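You operate a simulated robot arm through the tools that you are given. There is no shell and no other tool. Be economical: measure what you need, move in short steps, check, and stop when the job is done.

You are at the controls of a simulated robot arm. One attempt, no reset.

TASK
Pull the slide tray out, lift the pack with the rocker and sort it by its seam.
Fine: a good seam goes in the good tray, a scorched one in the reject tray; rock the pin down again.

It is judged by the outcome, as a careful person would: the job done as asked, and still so three seconds after it is handed in. It fails if anything else is knocked over, pushed out of place, dropped, spilled or broken.

THE ROBOT
A 6-joint arm with a two-finger parallel gripper, fixed in place. Base frame: the origin is at the foot of the arm, x ahead of it, y to its left, z up; the work surface is at about z = 0.74. Lengths are in m, angles in rad, forces in N, time in s.
With the tool pointing down near the work surface it reaches from about 0.2 to 0.64 m from the base axis. Its first joint turns from -1.152 to 1.152 rad. Payload 2.7 kg.
The tool frame sits at the grasp point between the pads (the TCP): z along the fingers, y along the line on which they close. The tips reach 0.023 m beyond it. The gripper opens to 0.094 m. The fingers are 0.038 m wide and 0.01 m thick; the gripper's body (0.054 by 0.096 m) begins 0.039 m behind the TCP.
Orientation is told as [roll, pitch, yaw] about the base's x, y, z axes, in that order, counted from this pose: with the fingers straight down and closing along the base's y, the tool's x points along the base's -x, its y along +y and its z along -z.

THE INTERFACE
- The arm moves only by the tool play_rows. Its argument "rows" is a list of rows, each a list of 7 numbers: the shift along the base's x, y, z in units of 400 mm (1.0 is 400 mm), then the turn, a rotation vector about the base's x, y, z in units of 90 degrees (1.0 is 90 degrees), then the opening in per cent of the stroke, from 0 (shut) to 100 (fully open). In form: [[dx, dy, dz, rx, ry, rz, jaw], ...]. A call has 1 to 8 rows; each row is the pose to reach, as a shift and turn from the pose commanded when the call began. A call with a number of a shift or a turn outside -1 to 1 is refused whole. Rows are played at 5 a second. More than 0.05 m and 0.15 rad between two rows, or a gripper value outside its range, and nothing of the call is played. A pose out of reach is approached as far as the arm can. The call stops where the force on the tool passes 60 N (or 10 N more than at its start, if that is more) or the arm is blocked; 0.2 s more then pass. The fingers move at their own pace (about 0.045 m/s each) and stop on an object; they squeeze with about 38 N. The grip force told is the motor's: it shows also when the fingers shut on nothing. Time passes only in rows, and 0.2 s behind the last, so rows that repeat a pose let the fingers close. It gives the time, the measured TCP pose, the force on the tool (base axes), the opening and the grip force at its end, in the units of the frame above (readings bear some noise), with the torque about the TCP (base axes, N m) and any sound that the robot's microphone picked up.
- Cameras (640 x 400 px; columns grow to the right, rows downward): "scene" is fixed at [0.066, -0.4259, 1.4006]; the picture's right is [0.85, -0.52, 0.00], its down [-0.31, -0.51, -0.80] and it looks along [0.42, 0.68, -0.60] (base axes); focal length 330 px, centre (320, 200). "wrist" rides on the gripper at [0.086, 0.016, -0.075] in the tool frame; the picture's right is [-0.18, 0.98, 0.00], its down [-0.58, -0.11, -0.81] and it looks along [-0.79, -0.15, 0.59] (tool axes); focal length 243 px, centre (320, 200). There is no depth. A picture from a camera that has moved, and an enlarged one, comes with that camera's place and axes in the base frame and with its lens.
- camera(camera): a new picture of that camera. No time passes.
- enlarge(camera, box): a new picture of the part [left, top, right, bottom] of that camera's present view, enlarged. No time passes.
- job_done(): hands the job in; it is judged then, once.

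Work in short steps. Places have to be worked out from the pictures, the camera data and where the tool is seen: move nearer, look again, correct. Check each grasp and each placing, and mend what went wrong. You have 120 turns and 68 pictures in all, those below and enlarged ones among them. Open the gripper and draw the arm clear of the work before you hand the job in, unless the task says otherwise; then end with one line.

The tools are called after "Emit:" by a JSON object that holds its "name" and its "arguments". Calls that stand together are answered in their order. play_rows: Moves the arm, as the interface text tells. Its arguments: {"type":"object","properties":{"rows":{"type":"array","items":{"type":"array","items":{"type":"number"}}}},"required":["rows"]} The other tools are called the same way: camera (camera) takes a picture; enlarge (camera, box) takes an enlarged picture of a part of a camera's view; job_done () hands the job in.

At the start:

```text
clock: 0.0
ee_pos: [0.4289, 0.0229, 1.075]
orientation: [0.002, -0.001, 0.001]
contact_force: [0.9, 0.6, -0.5]
ft_torque: [-0.01, -0.01, -0.01]
width: 0.0939
gripper_force: 0.1
```

scene: 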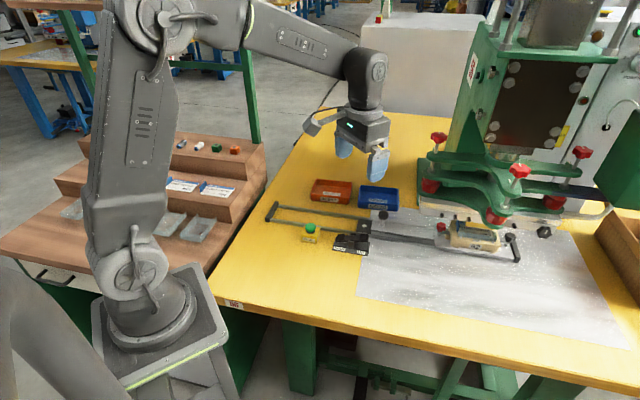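
wrist: 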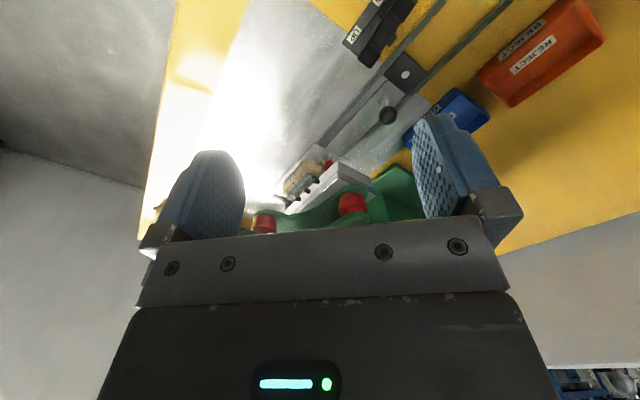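

I start with enlarged views of the work area to understand the mechanism.

Emit:
{"name": "enlarge", "arguments": {"camera": "scene", "box": [250, 160, 410, 260]}}

Emit:
{"name": "enlarge", "arguments": {"camera": "scene", "box": [390, 180, 550, 280]}}

```text
4.00 times, centred on (330, 210) of scene
camera zoom: at [0.066, -0.4259, 1.4006], right [0.85, -0.52, 0.0], down [-0.31, -0.51, -0.8], along [0.42, 0.68, -0.6], focal length 1322 px, centre (280, 160)
```

zoom: 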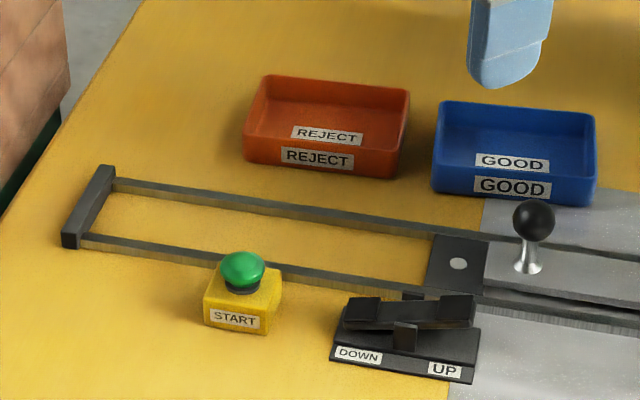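

```text
4.00 times, centred on (470, 230) of scene
camera zoom: at [0.066, -0.4259, 1.4006], right [0.85, -0.52, 0.0], down [-0.31, -0.51, -0.8], along [0.42, 0.68, -0.6], focal length 1322 px, centre (-280, 80)
```

zoom: 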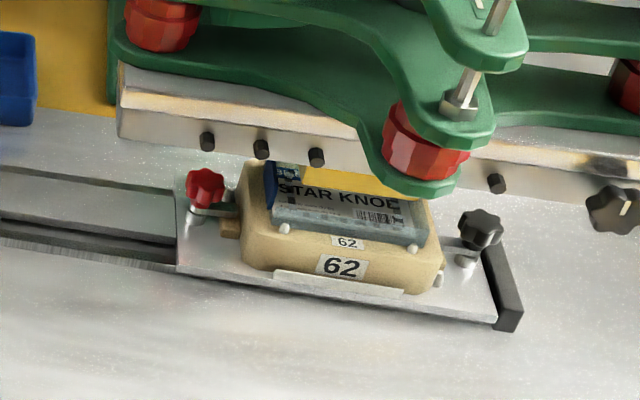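

The ball knob appears to be near (0.60, 0.10), and the rails run along about (0.69, -0.72). I'll move to above and short of the knob, turned 44° so the jaws close along the rail, and look again.

Emit:
{"name": "play_rows", "arguments": {"rows": [[0.04, 0.006, -0.05, 0, 0, 0.07, 100], [0.08, 0.012, -0.1, 0, 0, 0.14, 100], [0.12, 0.018, -0.15, 0, 0, 0.21, 100], [0.16, 0.024, -0.2, 0, 0, 0.28, 100], [0.2, 0.03, -0.25, 0, 0, 0.35, 100], [0.24, 0.036, -0.3, 0, 0, 0.42, 100], [0.2775, 0.0425, -0.3625, 0, 0, 0.489, 100], [0.2775, 0.0425, -0.3625, 0, 0, 0.489, 100]]}}

Emit:
{"name": "camera", "arguments": {"camera": "wrist"}}

Emit:
{"name": "camera", "arguments": {"camera": "scene"}}

```text
clock: 1.8
ee_pos: [0.5395, 0.0403, 0.9313]
orientation: [0.002, 0.0, 0.771]
contact_force: [0.9, 0.6, -0.2]
ft_torque: [-0.02, 0.0, 0.01]
width: 0.0941
gripper_force: 0.0
```

```text
63 pictures are left
camera wrist: at [0.4662, -0.0091, 1.006], right [-0.55, 0.83, 0.0], down [0.49, 0.33, 0.81], along [0.67, 0.45, -0.59], focal length 243 px, centre (320, 200)
```

wrist: 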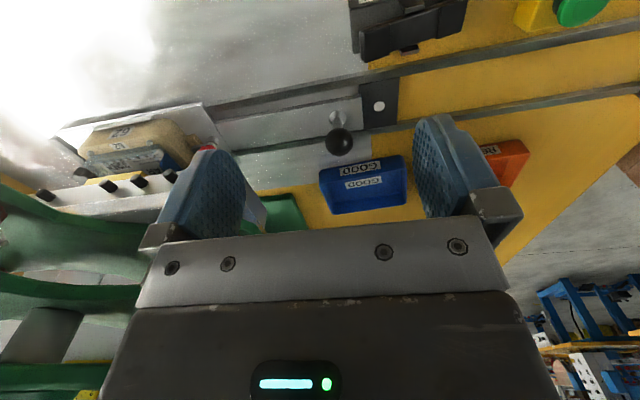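

```text
62 pictures are left
```

scene: 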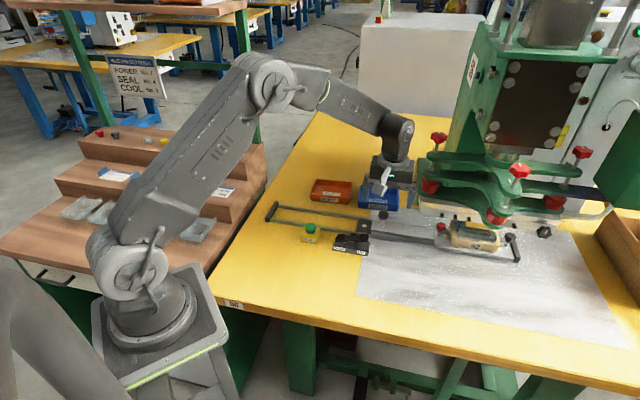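

Both views agree on the ball centre at about (0.597, 0.101, 0.805). I move above it, then go down over it with the jaws open.

Emit:
{"name": "play_rows", "arguments": {"rows": [[0.07, 0.075, -0.04, 0, 0, 0, 100], [0.144, 0.149, -0.08, 0, 0, 0, 100], [0.144, 0.149, -0.16, 0, 0, 0, 100], [0.144, 0.149, -0.24, 0, 0, 0, 100], [0.144, 0.149, -0.24, 0, 0, 0, 100]]}}

Emit:
{"name": "camera", "arguments": {"camera": "wrist"}}

Emit:
{"name": "enlarge", "arguments": {"camera": "scene", "box": [310, 140, 470, 240]}}

```text
clock: 3.0
ee_pos: [0.5971, 0.0996, 0.8364]
orientation: [0.003, -0.001, 0.771]
contact_force: [-0.1, -0.1, -0.9]
ft_torque: [-0.01, 0.0, -0.01]
width: 0.0942
gripper_force: 0.0
```

```text
61 pictures are left
camera wrist: at [0.5237, 0.0504, 0.9106], right [-0.55, 0.83, 0.0], down [0.49, 0.32, 0.81], along [0.67, 0.45, -0.59], focal length 243 px, centre (320, 200)
```

wrist: 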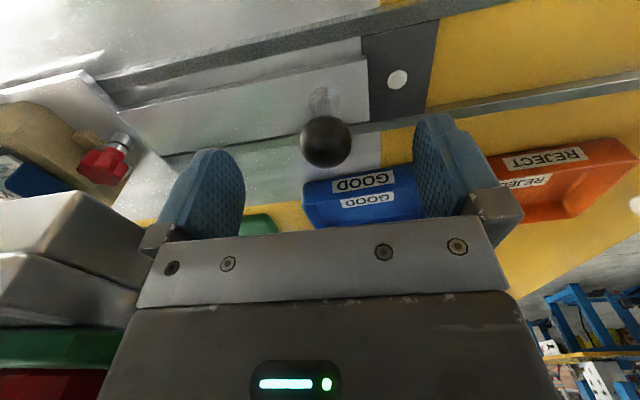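

```text
4.00 times, centred on (390, 190) of scene
camera zoom: at [0.066, -0.4259, 1.4006], right [0.85, -0.52, 0.0], down [-0.31, -0.51, -0.8], along [0.42, 0.68, -0.6], focal length 1322 px, centre (40, 240)
```

zoom: 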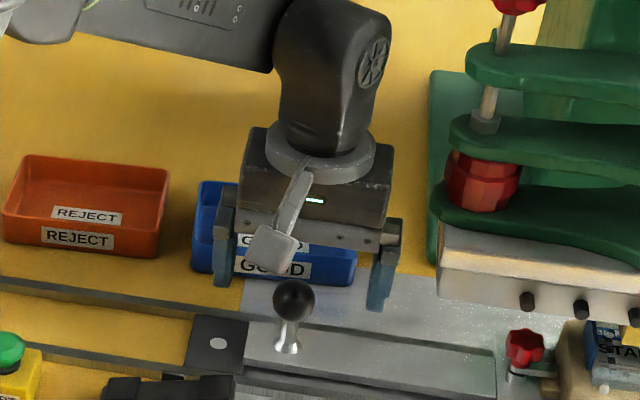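

The ball lies between the fingers. I go down to z≈0.80 and close.

Emit:
{"name": "play_rows", "arguments": {"rows": [[0.002, 0.005, -0.045, 0, 0, 0, 100], [0.002, 0.005, -0.09, 0, 0, 0, 100], [0.002, 0.005, -0.09, 0, 0, 0, 60], [0.002, 0.005, -0.09, 0, 0, 0, 20], [0.002, 0.005, -0.09, 0, 0, 0, 20], [0.002, 0.005, -0.09, 0, 0, 0, 20], [0.002, 0.005, -0.09, 0, 0, 0, 20]]}}

Emit:
{"name": "enlarge", "arguments": {"camera": "scene", "box": [310, 140, 470, 240]}}

```text
clock: 4.6
ee_pos: [0.5969, 0.1028, 0.8006]
orientation: [0.003, 0.0, 0.769]
contact_force: [-5.8, 5.3, 2.5]
ft_torque: [-0.16, 0.2, 0.05]
width: 0.0301
gripper_force: 44.8
```

```text
4.00 times, centred on (390, 190) of scene
camera zoom: at [0.0659, -0.4258, 1.4006], right [0.85, -0.52, 0.0], down [-0.31, -0.51, -0.8], along [0.42, 0.68, -0.6], focal length 1322 px, centre (40, 240)
```

zoom: 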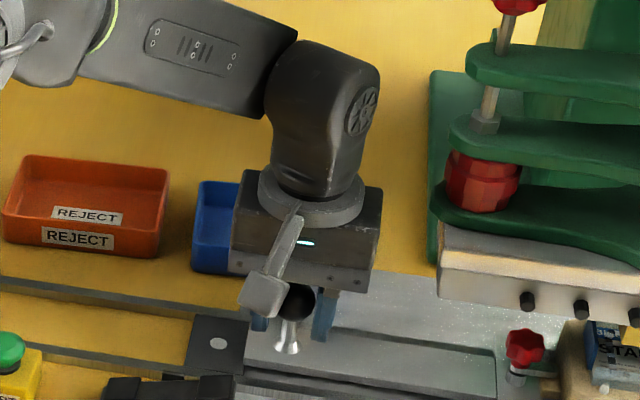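

Ball gripped (width 0.030). I pull gently along (-0.707, 0.707) and watch the forces.

Emit:
{"name": "play_rows", "arguments": {"rows": [[-0.016, 0.021, -0.09, 0, 0, 0, 20]]}}

```text
clock: 5.1
ee_pos: [0.5986, 0.1059, 0.7806]
orientation: [-0.014, -0.013, 0.771]
contact_force: [-0.3, -6.0, 6.7]
ft_torque: [-0.02, 1.02, 0.09]
width: 0.0305
gripper_force: 38.2
stopped in row 1: the force on the tool passed its limit at 77 N (the readings are from after the stop); the commanded pose is now the measured one
```

I wrongly repeated the old z shift, so the tool pressed down 2 cm. The forces are small now; I open, go back up to z≈0.80 level, and re-check.

Emit:
{"name": "play_rows", "arguments": {"rows": [[0, 0, 0, 0, 0, 0, 60], [0, 0, 0, 0, 0, 0, 60], [-0.004, -0.006, 0.025, 0.011, 0.008, 0, 60], [-0.004, -0.006, 0.05, 0.011, 0.008, 0, 60], [-0.004, -0.006, 0.05, 0.011, 0.008, 0, 60]]}}

Emit:
{"name": "enlarge", "arguments": {"camera": "scene", "box": [310, 160, 550, 310]}}

Emit:
{"name": "camera", "arguments": {"camera": "wrist"}}

```text
clock: 6.3
ee_pos: [0.5972, 0.1036, 0.7995]
orientation: [0.009, -0.018, 0.768]
contact_force: [-1.3, 1.0, -0.3]
ft_torque: [0.0, -0.01, 0.01]
width: 0.0566
gripper_force: 0.6
```

```text
2.67 times, centred on (430, 235) of scene
camera zoom: at [0.066, -0.4259, 1.4006], right [0.85, -0.52, 0.0], down [-0.31, -0.51, -0.8], along [0.42, 0.68, -0.6], focal length 881 px, centre (27, 107)
```

zoom: 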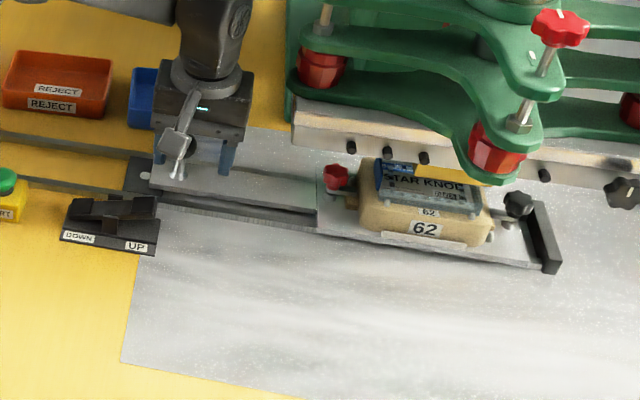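

```text
57 pictures are left
camera wrist: at [0.5231, 0.054, 0.8733], right [-0.55, 0.83, 0.01], down [0.49, 0.31, 0.81], along [0.68, 0.46, -0.58], focal length 243 px, centre (320, 200)
```

wrist: 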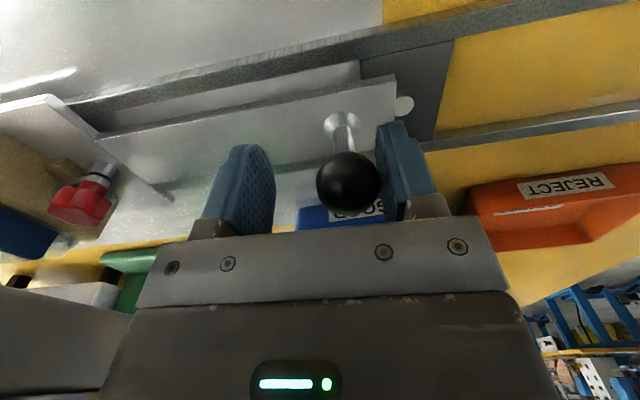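

All is intact; the tray moved slightly outward. I centre on the ball, level the tool and close.

Emit:
{"name": "play_rows", "arguments": {"rows": [[-0.018, 0.018, 0, -0.006, 0.011, 0, 60], [-0.018, 0.018, 0, -0.006, 0.011, 0, 20], [-0.018, 0.018, 0, -0.006, 0.011, 0, 20], [-0.018, 0.018, 0, -0.006, 0.011, 0, 20], [-0.018, 0.018, 0, -0.006, 0.011, 0, 20]]}}

```text
clock: 7.5
ee_pos: [0.5897, 0.1115, 0.8008]
orientation: [0.014, 0.003, 0.77]
contact_force: [0.7, 0.9, 1.3]
ft_torque: [-0.23, 0.26, 0.05]
width: 0.0304
gripper_force: 45.5
```

Gripped at (0.590, 0.1115). I pull 6 cm now with zero z shift.

Emit:
{"name": "play_rows", "arguments": {"rows": [[-0.018, 0.018, 0, 0, 0, 0, 20], [-0.036, 0.036, 0, 0, 0, 0, 20], [-0.054, 0.054, 0, 0, 0, 0, 20], [-0.072, 0.072, 0, 0, 0, 0, 20], [-0.09, 0.09, 0, 0, 0, 0, 20], [-0.108, 0.108, 0, 0, 0, 0, 20]]}}

Emit:
{"name": "camera", "arguments": {"camera": "scene"}}

```text
clock: 8.9
ee_pos: [0.5476, 0.1558, 0.8007]
orientation: [0.013, 0.0, 0.768]
contact_force: [6.1, 3.5, -4.2]
ft_torque: [0.43, -0.34, -0.07]
width: 0.0301
gripper_force: 45.0
```

```text
56 pictures are left
```

scene: 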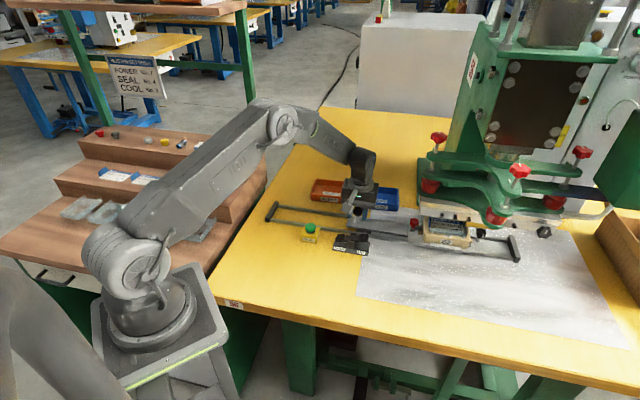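

The tray follows; a slight sideways force suggests the rail heading is nearer (-0.694, 0.72). I continue with that heading.

Emit:
{"name": "play_rows", "arguments": {"rows": [[-0.0315, 0.038, 0, 0, 0, 0, 20], [-0.066, 0.074, 0, 0, 0, 0, 20], [-0.1, 0.11, 0, 0, 0, 0, 20], [-0.135, 0.146, 0, 0, 0, 0, 20], [-0.17, 0.182, 0, 0, 0, 0, 20], [-0.205, 0.218, 0, 0, 0, 0, 20], [-0.239, 0.254, 0, 0, 0, 0, 20], [-0.274, 0.29, 0, 0, 0, 0, 20]]}}

Emit:
{"name": "camera", "arguments": {"camera": "scene"}}

```text
clock: 10.7
ee_pos: [0.4342, 0.2712, 0.7999]
orientation: [0.017, 0.011, 0.769]
contact_force: [-20.0, -17.4, 9.9]
ft_torque: [-0.26, 0.35, 0.02]
width: 0.0304
gripper_force: 45.4
```

```text
55 pictures are left
```

scene: 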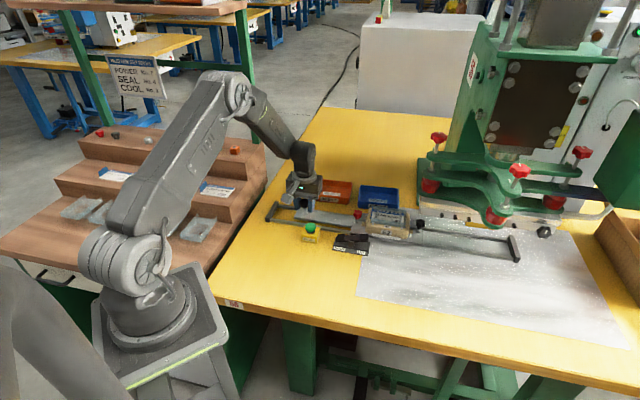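

Now there's a sideways force the other way, so I nudge back about 3 mm and continue straight with slower steps toward the end stop.

Emit:
{"name": "play_rows", "arguments": {"rows": [[-0.022, 0.01, 0, 0, 0, 0, 20], [-0.044, 0.032, 0, 0, 0, 0, 20], [-0.07, 0.058, 0, 0, 0, 0, 20], [-0.096, 0.084, 0, 0, 0, 0, 20], [-0.122, 0.11, 0, 0, 0, 0, 20]]}}

Emit:
{"name": "enlarge", "arguments": {"camera": "scene", "box": [250, 160, 410, 260]}}

```text
clock: 11.9
ee_pos: [0.3888, 0.3176, 0.8005]
orientation: [0.014, 0.001, 0.771]
contact_force: [8.7, 13.1, -28.0]
ft_torque: [0.1, -0.11, 0.01]
width: 0.0303
gripper_force: 45.3
```

```text
4.00 times, centred on (330, 210) of scene
camera zoom: at [0.0665, -0.4253, 1.4007], right [0.85, -0.52, 0.0], down [-0.31, -0.51, -0.8], along [0.42, 0.68, -0.6], focal length 1322 px, centre (280, 160)
```

zoom: 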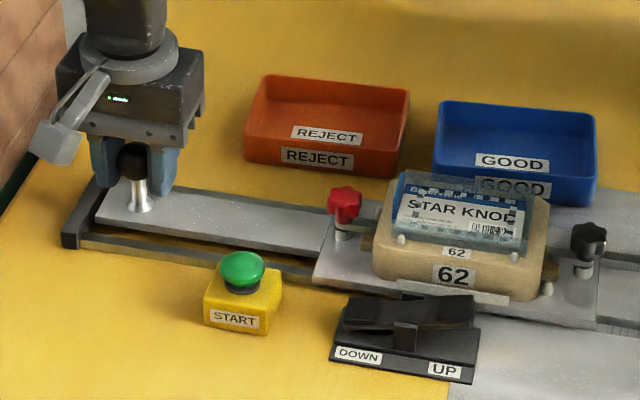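

Tray almost at the end bar. There's a downward pull of 28 N, so I lower by ~2 mm and creep on to the stop.

Emit:
{"name": "play_rows", "arguments": {"rows": [[0, 0.003, -0.004, 0, 0, 0, 20], [-0.014, 0.017, -0.004, 0, 0, 0, 20], [-0.028, 0.031, -0.004, 0, 0, 0, 20], [-0.042, 0.045, -0.004, 0, 0, 0, 20], [-0.056, 0.059, -0.004, 0, 0, 0, 20]]}}

Emit:
{"name": "enlarge", "arguments": {"camera": "scene", "box": [250, 160, 410, 260]}}

```text
clock: 12.6
ee_pos: [0.3891, 0.3182, 0.8004]
orientation: [0.004, 0.002, 0.764]
contact_force: [7.9, -4.4, -2.5]
ft_torque: [-0.29, 0.12, -0.03]
width: 0.0303
gripper_force: 45.6
stopped in row 3: the force on the tool passed its limit at 69 N (the readings are from after the stop); the commanded pose is now the measured one
```

```text
4.00 times, centred on (330, 210) of scene
camera zoom: at [0.0662, -0.4259, 1.4005], right [0.85, -0.52, 0.0], down [-0.31, -0.51, -0.8], along [0.42, 0.68, -0.6], focal length 1322 px, centre (280, 160)
```

zoom: 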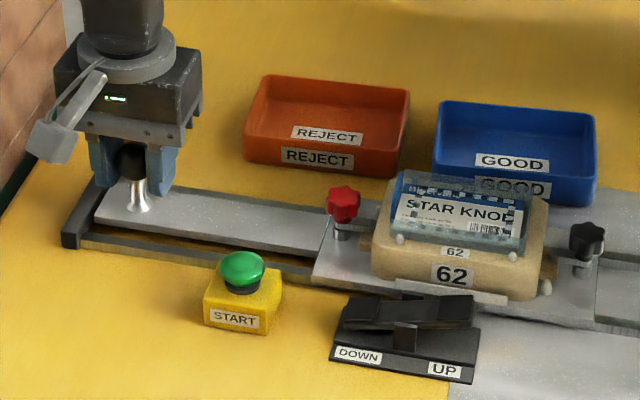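

The end stop is reached (no further travel). I release the ball and lift straight up, then swing back toward the pack for a closer look.

Emit:
{"name": "play_rows", "arguments": {"rows": [[0, 0, 0, 0, 0, 0, 60], [0, 0, 0, 0, 0, 0, 90], [0, 0, 0, 0, 0, 0, 90], [0, 0, 0.08, 0, 0, 0, 90], [0, 0, 0.18, 0, 0, 0, 90], [0, 0, 0.28, 0, 0, 0, 90], [0, 0, 0.38, 0, 0, 0, 90], [0, 0, 0.38, 0, 0, 0, 90]]}}

Emit:
{"name": "play_rows", "arguments": {"rows": [[0.03, -0.08, 0.02, 0, 0, 0, 90], [0.06, -0.16, 0.04, 0, 0, 0, 90], [0.08, -0.24, 0.06, 0, 0, 0, 90], [0.1, -0.32, 0.06, 0, 0, 0, 90], [0.12, -0.4, 0.06, 0, 0, 0, 90], [0.14, -0.48, 0.06, 0, 0, 0, 90], [0.15, -0.55, 0.06, 0, 0, 0, 90]]}}

Emit:
{"name": "camera", "arguments": {"camera": "wrist"}}

Emit:
{"name": "enlarge", "arguments": {"camera": "scene", "box": [325, 195, 405, 245]}}

```text
clock: 14.4
ee_pos: [0.3862, 0.3183, 0.9528]
orientation: [0.005, 0.001, 0.764]
contact_force: [0.0, -0.9, -0.4]
ft_torque: [-0.02, -0.03, 0.0]
width: 0.0846
gripper_force: 0.0
```

```text
clock: 16.0
ee_pos: [0.4477, 0.0984, 0.9757]
orientation: [0.005, 0.002, 0.764]
contact_force: [-0.1, -0.1, 1.0]
ft_torque: [0.01, -0.02, -0.03]
width: 0.0845
gripper_force: 0.2
```

```text
52 pictures are left
camera wrist: at [0.3736, 0.0498, 1.0506], right [-0.55, 0.84, 0.0], down [0.5, 0.32, 0.8], along [0.67, 0.44, -0.59], focal length 243 px, centre (320, 200)
```

wrist: 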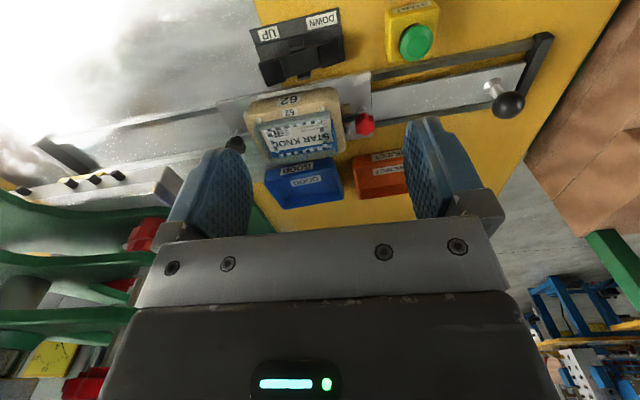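

```text
8.00 times, centred on (365, 220) of scene
camera zoom: at [0.066, -0.4259, 1.4006], right [0.85, -0.52, 0.0], down [-0.31, -0.51, -0.8], along [0.42, 0.68, -0.6], focal length 2643 px, centre (-40, 40)
```

zoom: 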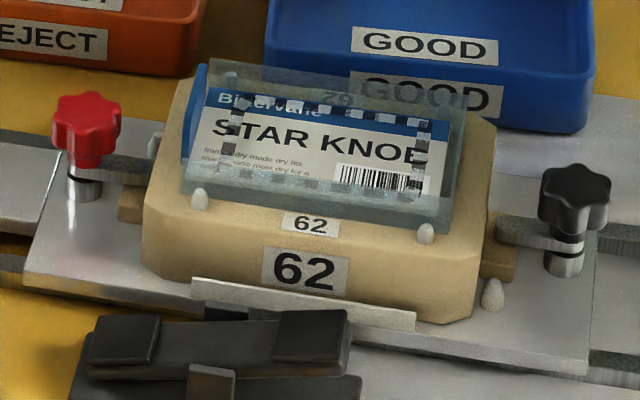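

Pack seen from both sides; I enlarge the wrist view of the pack and seam.

Emit:
{"name": "enlarge", "arguments": {"camera": "wrist", "box": [240, 80, 360, 170]}}

Emit:
{"name": "enlarge", "arguments": {"camera": "wrist", "box": [240, 0, 360, 90]}}

```text
4.44 times, centred on (300, 125) of wrist
camera zoom: at [0.3736, 0.0498, 1.0506], right [-0.55, 0.84, 0.0], down [0.5, 0.32, 0.8], along [0.67, 0.44, -0.59], focal length 1078 px, centre (409, 533)
```

zoom: 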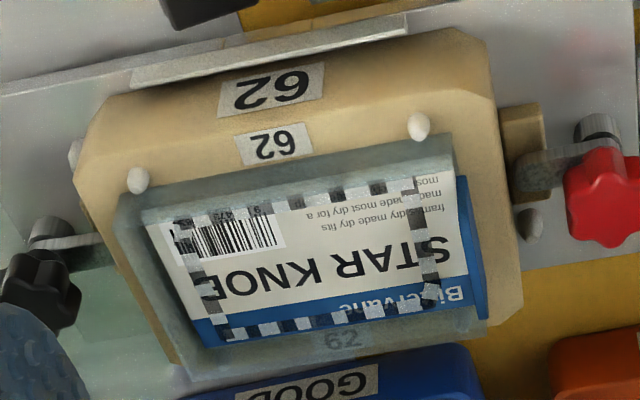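

```text
4.44 times, centred on (300, 45) of wrist
camera zoom: at [0.3736, 0.0498, 1.0506], right [-0.55, 0.84, 0.0], down [0.5, 0.32, 0.8], along [0.67, 0.44, -0.59], focal length 1078 px, centre (409, 889)
```

zoom: 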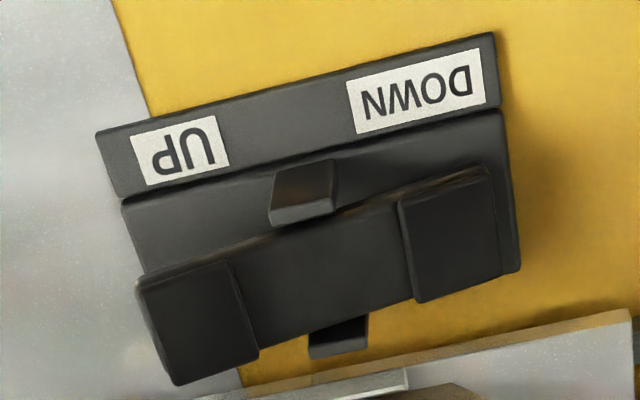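

I zoom further on the seam itself from both cameras.

Emit:
{"name": "enlarge", "arguments": {"camera": "wrist", "box": [262, 112, 294, 150]}}

Emit:
{"name": "enlarge", "arguments": {"camera": "wrist", "box": [294, 106, 334, 150]}}

Emit:
{"name": "enlarge", "arguments": {"camera": "scene", "box": [346, 200, 386, 226]}}

```text
10.53 times, centred on (278, 131) of wrist
camera zoom: at [0.3736, 0.0498, 1.0506], right [-0.55, 0.84, 0.0], down [0.5, 0.32, 0.8], along [0.67, 0.44, -0.59], focal length 2554 px, centre (762, 926)
```

zoom: 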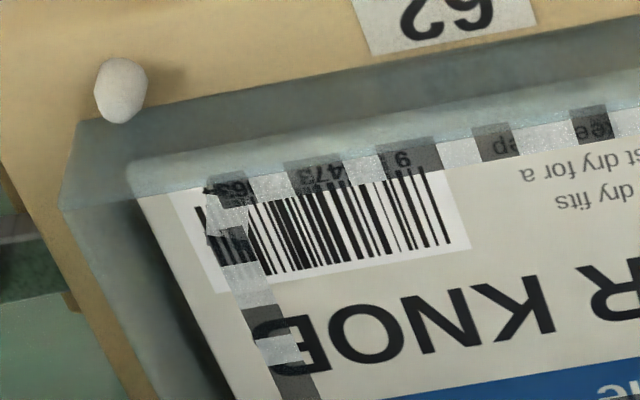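

```text
9.09 times, centred on (314, 128) of wrist
camera zoom: at [0.3736, 0.0498, 1.0506], right [-0.55, 0.84, 0.0], down [0.5, 0.32, 0.8], along [0.67, 0.44, -0.59], focal length 2206 px, centre (374, 854)
```

zoom: 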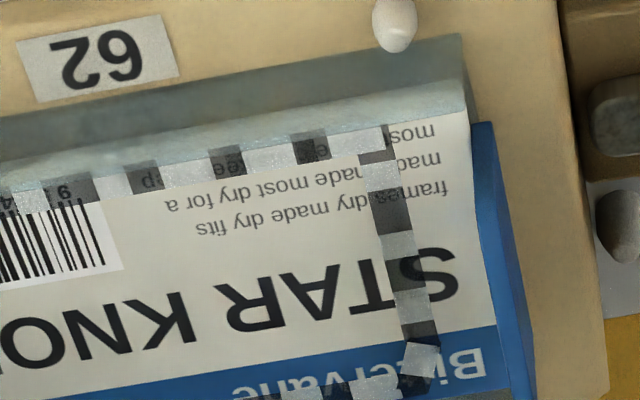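

```text
15.38 times, centred on (366, 213) of scene
camera zoom: at [0.066, -0.4259, 1.4006], right [0.85, -0.52, 0.0], down [-0.31, -0.51, -0.8], along [0.42, 0.68, -0.6], focal length 5083 px, centre (-388, 0)
```

zoom: 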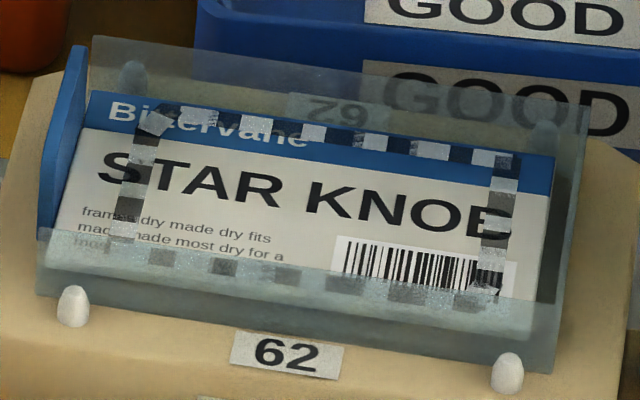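

The seam is a regular light/dark chequer; I check the wall sign and other labels for a legend before judging.

Emit:
{"name": "enlarge", "arguments": {"camera": "scene", "box": [90, 40, 180, 110]}}

Emit:
{"name": "enlarge", "arguments": {"camera": "scene", "box": [450, 20, 640, 140]}}

```text
5.71 times, centred on (135, 75) of scene
camera zoom: at [0.066, -0.4259, 1.4006], right [0.85, -0.52, 0.0], down [-0.31, -0.51, -0.8], along [0.42, 0.68, -0.6], focal length 1888 px, centre (1377, 914)
```

zoom: 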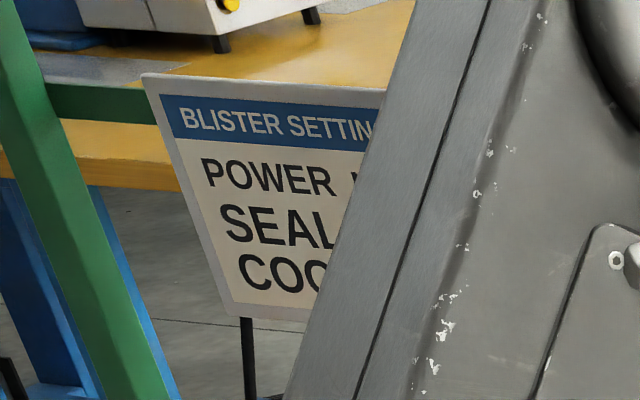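

```text
3.33 times, centred on (545, 80) of scene
camera zoom: at [0.066, -0.4259, 1.4006], right [0.85, -0.52, 0.0], down [-0.31, -0.51, -0.8], along [0.42, 0.68, -0.6], focal length 1101 px, centre (-430, 600)
```

zoom: 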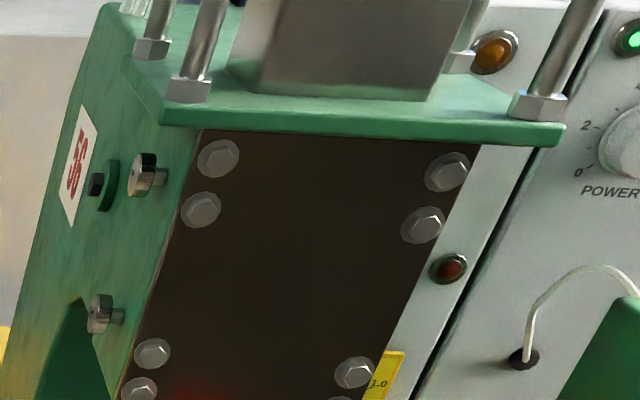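

No legend; the seam looks neutral grey with no brown so far – I'll inspect it closer once it's lifted. The UP pad is at about (0.515, 0.080, 0.772); I close the jaws and come down over its outer half, clear of the nest.

Emit:
{"name": "play_rows", "arguments": {"rows": [[0.05, -0.02, -0.06, 0, 0, 0, 0], [0.1, -0.04, -0.14, 0, 0, 0, 0], [0.156, -0.064, -0.22, 0, 0, 0, 0], [0.156, -0.064, -0.3, 0, 0, 0, 0], [0.156, -0.064, -0.38, 0, 0, 0, 0], [0.156, -0.064, -0.39, 0, 0, 0, 0]]}}

Emit:
{"name": "enlarge", "arguments": {"camera": "scene", "box": [320, 170, 416, 245]}}

Emit:
{"name": "camera", "arguments": {"camera": "wrist"}}

```text
clock: 17.4
ee_pos: [0.5111, 0.072, 0.8199]
orientation: [0.006, 0.001, 0.763]
contact_force: [0.7, -0.8, 0.4]
ft_torque: [0.01, -0.01, -0.01]
width: 0.0
gripper_force: 38.0
```

```text
5.33 times, centred on (368, 208) of scene
camera zoom: at [0.066, -0.4259, 1.4006], right [0.85, -0.52, 0.0], down [-0.31, -0.51, -0.8], along [0.42, 0.68, -0.6], focal length 1762 px, centre (64, 160)
```

zoom: 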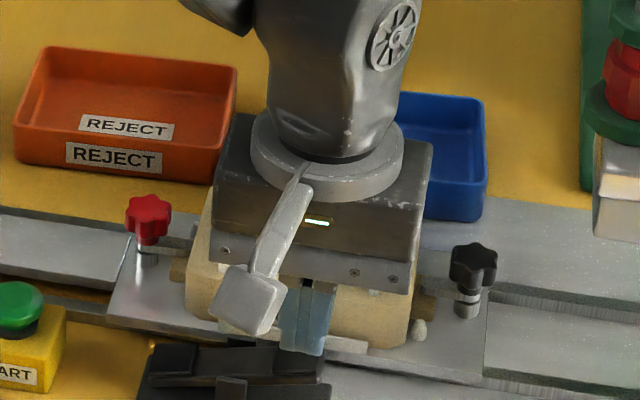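

```text
42 pictures are left
camera wrist: at [0.4357, 0.0238, 0.8947], right [-0.55, 0.84, 0.0], down [0.5, 0.32, 0.8], along [0.67, 0.44, -0.59], focal length 243 px, centre (320, 200)
```

wrist: 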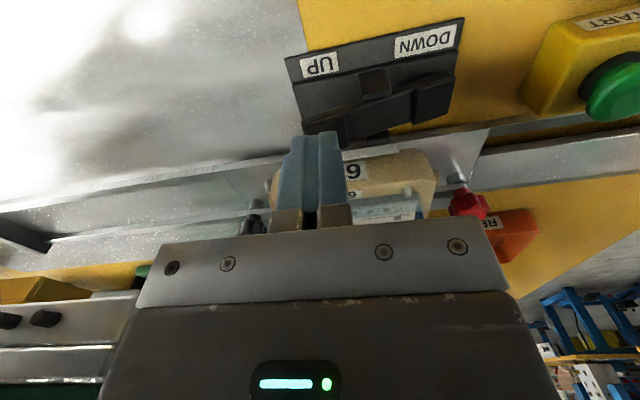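

The tips hang just above the UP pad. I press down slowly.

Emit:
{"name": "play_rows", "arguments": {"rows": [[0, 0, -0.03, 0, 0, 0, 0], [0, 0, -0.05, 0, 0, 0, 0], [0, 0, -0.065, 0, 0, 0, 0], [0, 0, -0.08, 0, 0, 0, 0], [0, 0, -0.09, 0, 0, 0, 0], [0, 0, -0.1, 0, 0, 0, 0]]}}

Emit:
{"name": "enlarge", "arguments": {"camera": "scene", "box": [320, 170, 416, 245]}}

```text
clock: 18.8
ee_pos: [0.5096, 0.0726, 0.7886]
orientation: [0.005, 0.003, 0.765]
contact_force: [-9.3, -1.1, 15.3]
ft_torque: [-0.02, 0.37, 0.05]
width: 0.0002
gripper_force: 37.6
stopped in row 6: the force on the tool passed its limit at 67 N (the readings are from after the stop); the commanded pose is now the measured one
```

```text
5.33 times, centred on (368, 208) of scene
camera zoom: at [0.0656, -0.426, 1.4006], right [0.85, -0.52, 0.0], down [-0.31, -0.51, -0.8], along [0.42, 0.68, -0.6], focal length 1762 px, centre (64, 160)
```

zoom: 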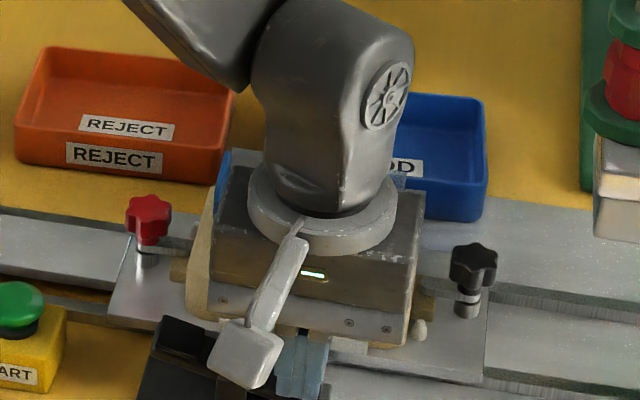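

The rocker has tipped to UP and the pack seems to have risen (blue edge visible). I back off up and away to look.

Emit:
{"name": "play_rows", "arguments": {"rows": [[-0.01, -0.01, 0.06, 0, 0, 0, 0], [-0.02, -0.02, 0.14, 0, 0, 0, 0], [-0.07, -0.06, 0.22, 0, 0, 0, 0], [-0.13, -0.1, 0.3, 0, 0, 0, 50], [-0.2, -0.12, 0.4, 0, 0, 0, 90], [-0.25, -0.12, 0.45, 0, 0, 0, 90], [-0.25, -0.12, 0.45, 0, 0, 0, 90]]}}

Emit:
{"name": "enlarge", "arguments": {"camera": "scene", "box": [320, 185, 416, 245]}}

Emit:
{"name": "camera", "arguments": {"camera": "wrist"}}

```text
clock: 20.4
ee_pos: [0.4091, 0.0248, 0.967]
orientation: [0.005, 0.003, 0.763]
contact_force: [-0.3, 0.0, 0.3]
ft_torque: [-0.01, 0.01, 0.0]
width: 0.0848
gripper_force: 0.4
```

```text
6.67 times, centred on (368, 215) of scene
camera zoom: at [0.066, -0.4259, 1.4006], right [0.85, -0.52, 0.0], down [-0.31, -0.51, -0.8], along [0.42, 0.68, -0.6], focal length 2203 px, centre (0, 100)
```

zoom: 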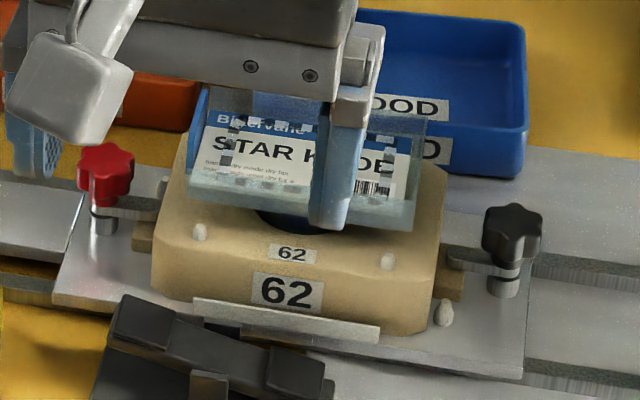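

```text
39 pictures are left
camera wrist: at [0.336, -0.0243, 1.042], right [-0.55, 0.84, 0.0], down [0.5, 0.32, 0.8], along [0.67, 0.44, -0.59], focal length 243 px, centre (320, 200)
```

wrist: 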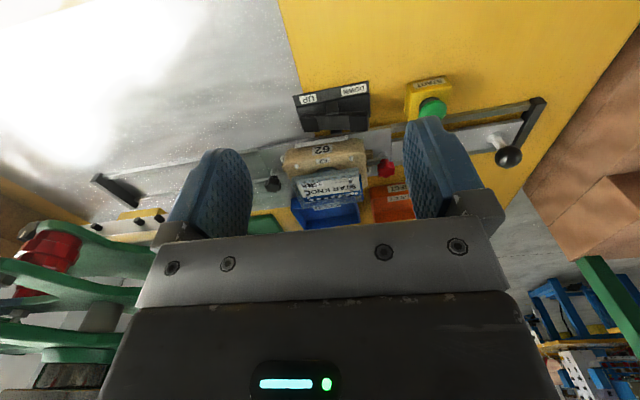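

Pack is up and the rocker stays at UP. I move the hand out of the scene camera's way and measure the raised pack.

Emit:
{"name": "play_rows", "arguments": {"rows": [[-0.06, -0.08, 0.0, 0, 0, 0, 90], [-0.12, -0.16, 0.0, 0, 0, 0, 90], [-0.15, -0.24, 0.0, 0, 0, 0, 90], [-0.15, -0.24, 0.0, 0, 0, 0, 90]]}}

Emit:
{"name": "enlarge", "arguments": {"camera": "scene", "box": [340, 192, 392, 225]}}

Emit:
{"name": "camera", "arguments": {"camera": "wrist"}}

```text
clock: 21.4
ee_pos: [0.3499, -0.0704, 0.9667]
orientation: [0.006, 0.002, 0.764]
contact_force: [-0.1, -0.4, 1.1]
ft_torque: [0.0, 0.01, -0.01]
width: 0.0848
gripper_force: 0.1
```

```text
12.12 times, centred on (366, 208) of scene
camera zoom: at [0.066, -0.4259, 1.4006], right [0.85, -0.52, 0.0], down [-0.31, -0.51, -0.8], along [0.42, 0.68, -0.6], focal length 4005 px, centre (-238, 97)
```

zoom: 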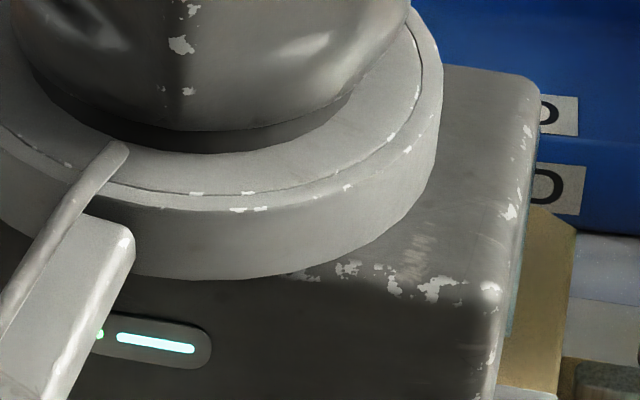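

```text
37 pictures are left
camera wrist: at [0.2764, -0.1202, 1.0414], right [-0.55, 0.84, 0.0], down [0.5, 0.32, 0.8], along [0.67, 0.44, -0.59], focal length 243 px, centre (320, 200)
```

wrist: 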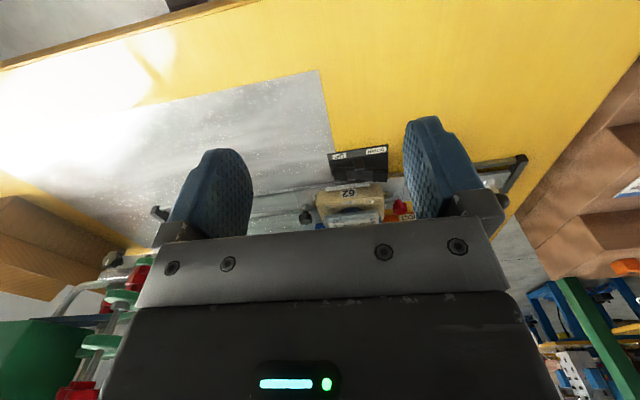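

That blocked the view; I move to the earlier clear position (0.44, 0.11, 0.98).

Emit:
{"name": "play_rows", "arguments": {"rows": [[0.04, 0.08, 0.02, 0, 0, 0, 90], [0.08, 0.16, 0.03, 0, 0, 0, 90], [0.12, 0.24, 0.03, 0, 0, 0, 90], [0.16, 0.32, 0.03, 0, 0, 0, 90], [0.2, 0.4, 0.03, 0, 0, 0, 90], [0.225, 0.45, 0.03, 0, 0, 0, 90], [0.225, 0.45, 0.03, 0, 0, 0, 90]]}}

Emit:
{"name": "enlarge", "arguments": {"camera": "scene", "box": [340, 190, 396, 225]}}

Emit:
{"name": "enlarge", "arguments": {"camera": "wrist", "box": [240, 80, 360, 170]}}

```text
clock: 22.9
ee_pos: [0.4391, 0.1086, 0.9785]
orientation: [0.005, 0.004, 0.763]
contact_force: [1.1, 0.9, -0.1]
ft_torque: [-0.01, 0.0, 0.0]
width: 0.0847
gripper_force: 0.1
```

```text
11.43 times, centred on (368, 208) of scene
camera zoom: at [0.066, -0.4259, 1.4006], right [0.85, -0.52, 0.0], down [-0.31, -0.51, -0.8], along [0.42, 0.68, -0.6], focal length 3776 px, centre (-229, 114)
```

zoom: 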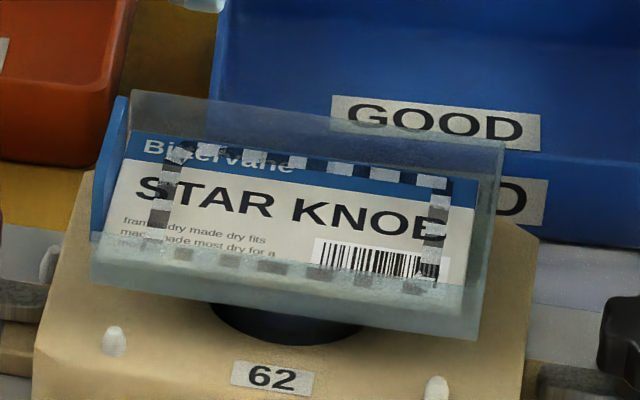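

```text
4.44 times, centred on (300, 125) of wrist
camera zoom: at [0.3663, 0.0599, 1.0541], right [-0.55, 0.84, 0.0], down [0.5, 0.32, 0.8], along [0.67, 0.44, -0.59], focal length 1078 px, centre (409, 533)
```

zoom: 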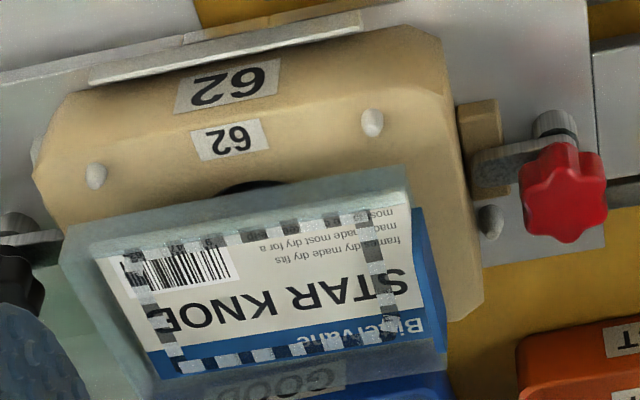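

Pack measured: centre about (0.570, 0.140), walls from z≈0.80 to 0.82, 56 mm wide across the rails. I'll turn the hand -90° so it closes across the width, moving above the pack.

Emit:
{"name": "play_rows", "arguments": {"rows": [[0.04, 0.01, 0, 0, 0, -0.0875, 100], [0.08, 0.02, 0, 0, 0, -0.175, 100], [0.12, 0.03, 0, 0, 0, -0.2625, 100], [0.16, 0.04, 0, 0, 0, -0.35, 100], [0.2, 0.05, 0, 0, 0, -0.4375, 100], [0.24, 0.06, 0, 0, 0, -0.525, 100]]}}

Emit:
{"name": "play_rows", "arguments": {"rows": [[0.02, 0.005, 0, 0, 0, -0.08, 100], [0.04, 0.01, -0.03, 0, 0, -0.16, 100], [0.06, 0.015, -0.06, 0, 0, -0.24, 100], [0.08, 0.018, -0.09, 0, 0, -0.32, 100], [0.087, 0.0185, -0.12, 0, 0, -0.4, 100], [0.087, 0.0185, -0.12, 0, 0, -0.475, 100], [0.087, 0.0185, -0.12, 0, 0, -0.475, 100]]}}

Emit:
{"name": "camera", "arguments": {"camera": "wrist"}}

Emit:
{"name": "enlarge", "arguments": {"camera": "scene", "box": [310, 160, 438, 240]}}

```text
clock: 24.4
ee_pos: [0.5353, 0.1341, 0.9786]
orientation: [0.005, 0.001, -0.062]
contact_force: [0.2, 0.1, 0.6]
ft_torque: [0.05, 0.01, -0.02]
width: 0.0938
gripper_force: 0.1
```

```text
clock: 25.9
ee_pos: [0.571, 0.1407, 0.9318]
orientation: [0.005, 0.001, -0.807]
contact_force: [0.1, -0.2, -0.1]
ft_torque: [-0.02, 0.01, 0.01]
width: 0.0939
gripper_force: 0.0
```

```text
34 pictures are left
camera wrist: at [0.5226, 0.2133, 1.0056], right [0.84, 0.55, 0.0], down [0.32, -0.5, 0.8], along [0.44, -0.67, -0.59], focal length 243 px, centre (320, 200)
```

wrist: 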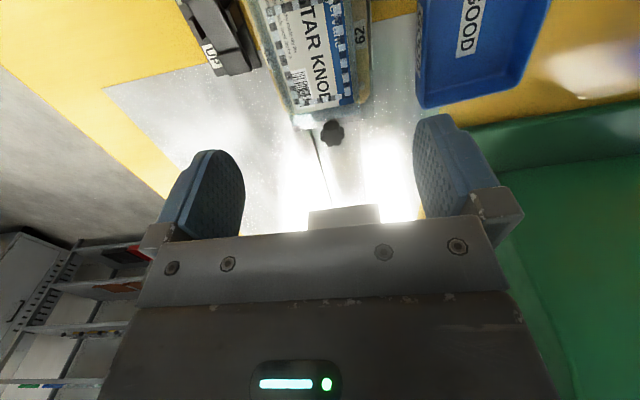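

```text
5.00 times, centred on (374, 200) of scene
camera zoom: at [0.066, -0.4259, 1.4006], right [0.85, -0.52, 0.0], down [-0.31, -0.51, -0.8], along [0.42, 0.68, -0.6], focal length 1652 px, centre (50, 200)
```

zoom: 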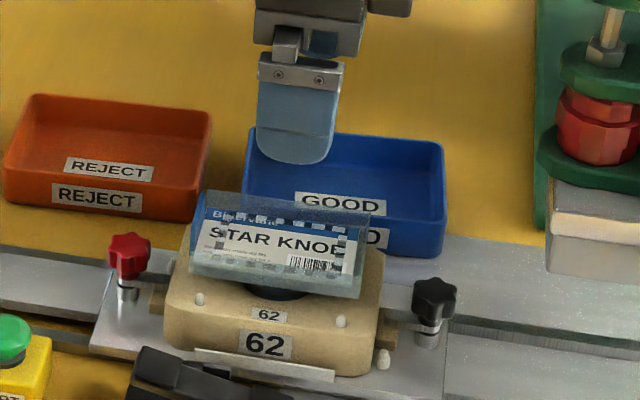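

I zoom on the pack from this side to verify alignment and inspect the seam colour.

Emit:
{"name": "enlarge", "arguments": {"camera": "wrist", "box": [230, 0, 390, 120]}}

Emit:
{"name": "enlarge", "arguments": {"camera": "scene", "box": [348, 198, 384, 220]}}

```text
3.33 times, centred on (310, 60) of wrist
camera zoom: at [0.5226, 0.2133, 1.0056], right [0.84, 0.55, 0.0], down [0.32, -0.5, 0.8], along [0.44, -0.67, -0.59], focal length 809 px, centre (353, 667)
```

zoom: 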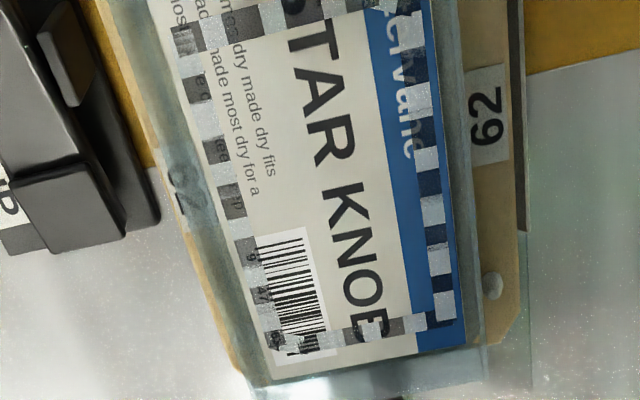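

```text
16.00 times, centred on (366, 209) of scene
camera zoom: at [0.066, -0.4259, 1.4006], right [0.85, -0.52, 0.0], down [-0.31, -0.51, -0.8], along [0.42, 0.68, -0.6], focal length 5286 px, centre (-416, 56)
```

zoom: 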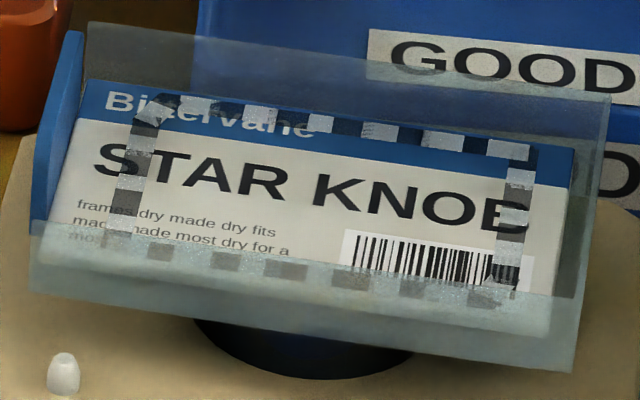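

The seam is an even grey weld pattern; I check the one odd-looking corner by the barcode at high zoom.

Emit:
{"name": "enlarge", "arguments": {"camera": "wrist", "box": [288, 72, 348, 112]}}

Emit:
{"name": "enlarge", "arguments": {"camera": "wrist", "box": [268, 0, 348, 50]}}

```text
10.00 times, centred on (318, 92) of wrist
camera zoom: at [0.5226, 0.2133, 1.0056], right [0.84, 0.55, 0.0], down [0.32, -0.5, 0.8], along [0.44, -0.67, -0.59], focal length 2426 px, centre (340, 1280)
```

zoom: 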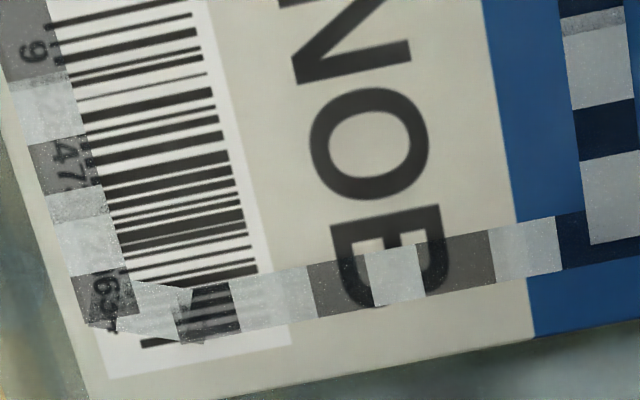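

```text
8.00 times, centred on (308, 25) of wrist
camera zoom: at [0.5226, 0.2133, 1.0056], right [0.84, 0.55, 0.0], down [0.32, -0.5, 0.8], along [0.44, -0.67, -0.59], focal length 1941 px, centre (416, 1600)
```

zoom: 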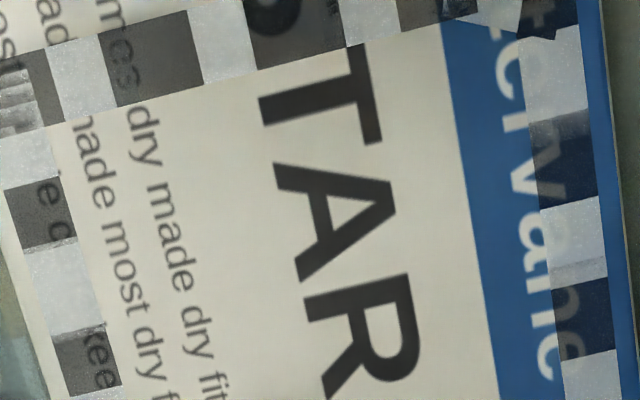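

The pattern is neutral and regular, without brown. To compare, I look for any reference samples on the side shelf and in the crate at the right.

Emit:
{"name": "enlarge", "arguments": {"camera": "scene", "box": [0, 100, 260, 262]}}

Emit:
{"name": "enlarge", "arguments": {"camera": "scene", "box": [500, 60, 640, 290]}}

```text
2.46 times, centred on (130, 181) of scene
camera zoom: at [0.066, -0.4259, 1.4006], right [0.85, -0.52, 0.0], down [-0.31, -0.51, -0.8], along [0.42, 0.68, -0.6], focal length 813 px, centre (788, 247)
```

zoom: 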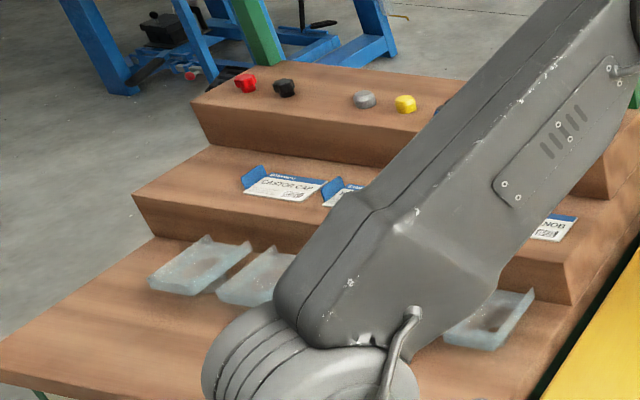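

```text
1.74 times, centred on (570, 175) of scene
camera zoom: at [0.066, -0.4259, 1.4006], right [0.85, -0.52, 0.0], down [-0.31, -0.51, -0.8], along [0.42, 0.68, -0.6], focal length 575 px, centre (-115, 244)
```

zoom: 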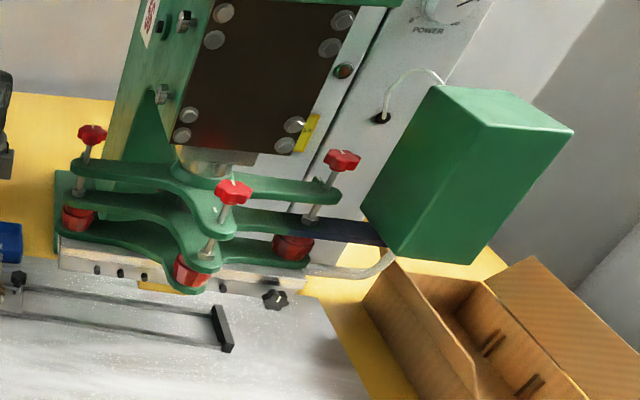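

No finished samples. As supporting evidence, I read the machine's dials to compare with the settings sign.

Emit:
{"name": "enlarge", "arguments": {"camera": "scene", "box": [576, 0, 640, 80]}}

```text
5.00 times, centred on (608, 40) of scene
camera zoom: at [0.066, -0.4259, 1.4006], right [0.85, -0.52, 0.0], down [-0.31, -0.51, -0.8], along [0.42, 0.68, -0.6], focal length 1652 px, centre (-1120, 1000)
```

zoom: 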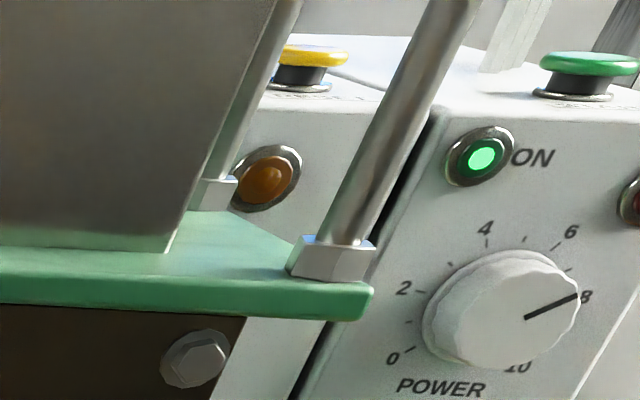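

Power dial reads 8. I'll read the sign once the arm is clear of it. Alignment over the pack is right, so I go down and close on its long walls.

Emit:
{"name": "play_rows", "arguments": {"rows": [[-0.003, -0.002, -0.1, 0, 0, 0, 100], [-0.003, -0.002, -0.2, 0, 0, 0, 100], [-0.003, -0.002, -0.25, 0, 0, 0, 100], [-0.003, -0.002, -0.275, 0, 0, 0, 100], [-0.003, -0.002, -0.293, 0, 0, 0, 100], [-0.003, -0.002, -0.293, 0, 0, 0, 100]]}}

Emit:
{"name": "enlarge", "arguments": {"camera": "scene", "box": [320, 165, 416, 240]}}

Emit:
{"name": "camera", "arguments": {"camera": "wrist"}}

```text
clock: 27.4
ee_pos: [0.5695, 0.1391, 0.8129]
orientation: [0.006, 0.002, -0.806]
contact_force: [0.3, 0.2, 0.5]
ft_torque: [0.01, 0.0, 0.03]
width: 0.0941
gripper_force: 0.0
```

```text
5.33 times, centred on (368, 202) of scene
camera zoom: at [0.066, -0.4259, 1.4006], right [0.85, -0.52, 0.0], down [-0.31, -0.51, -0.8], along [0.42, 0.68, -0.6], focal length 1762 px, centre (64, 187)
```

zoom: 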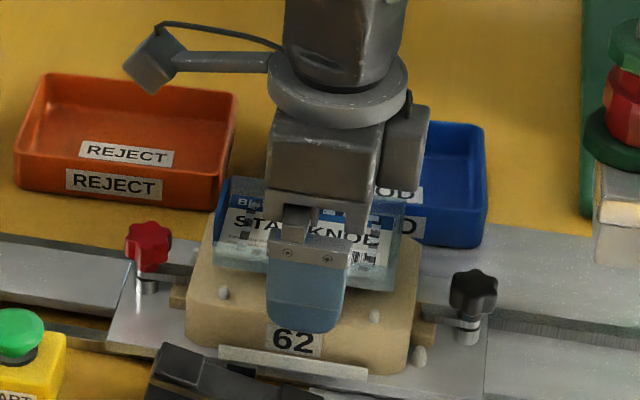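

```text
24 pictures are left
camera wrist: at [0.5212, 0.2123, 0.8885], right [0.84, 0.55, 0.01], down [0.32, -0.5, 0.8], along [0.44, -0.67, -0.59], focal length 243 px, centre (320, 200)
```

wrist: 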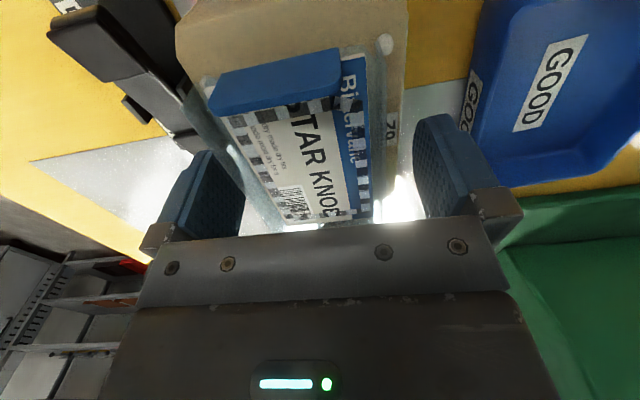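

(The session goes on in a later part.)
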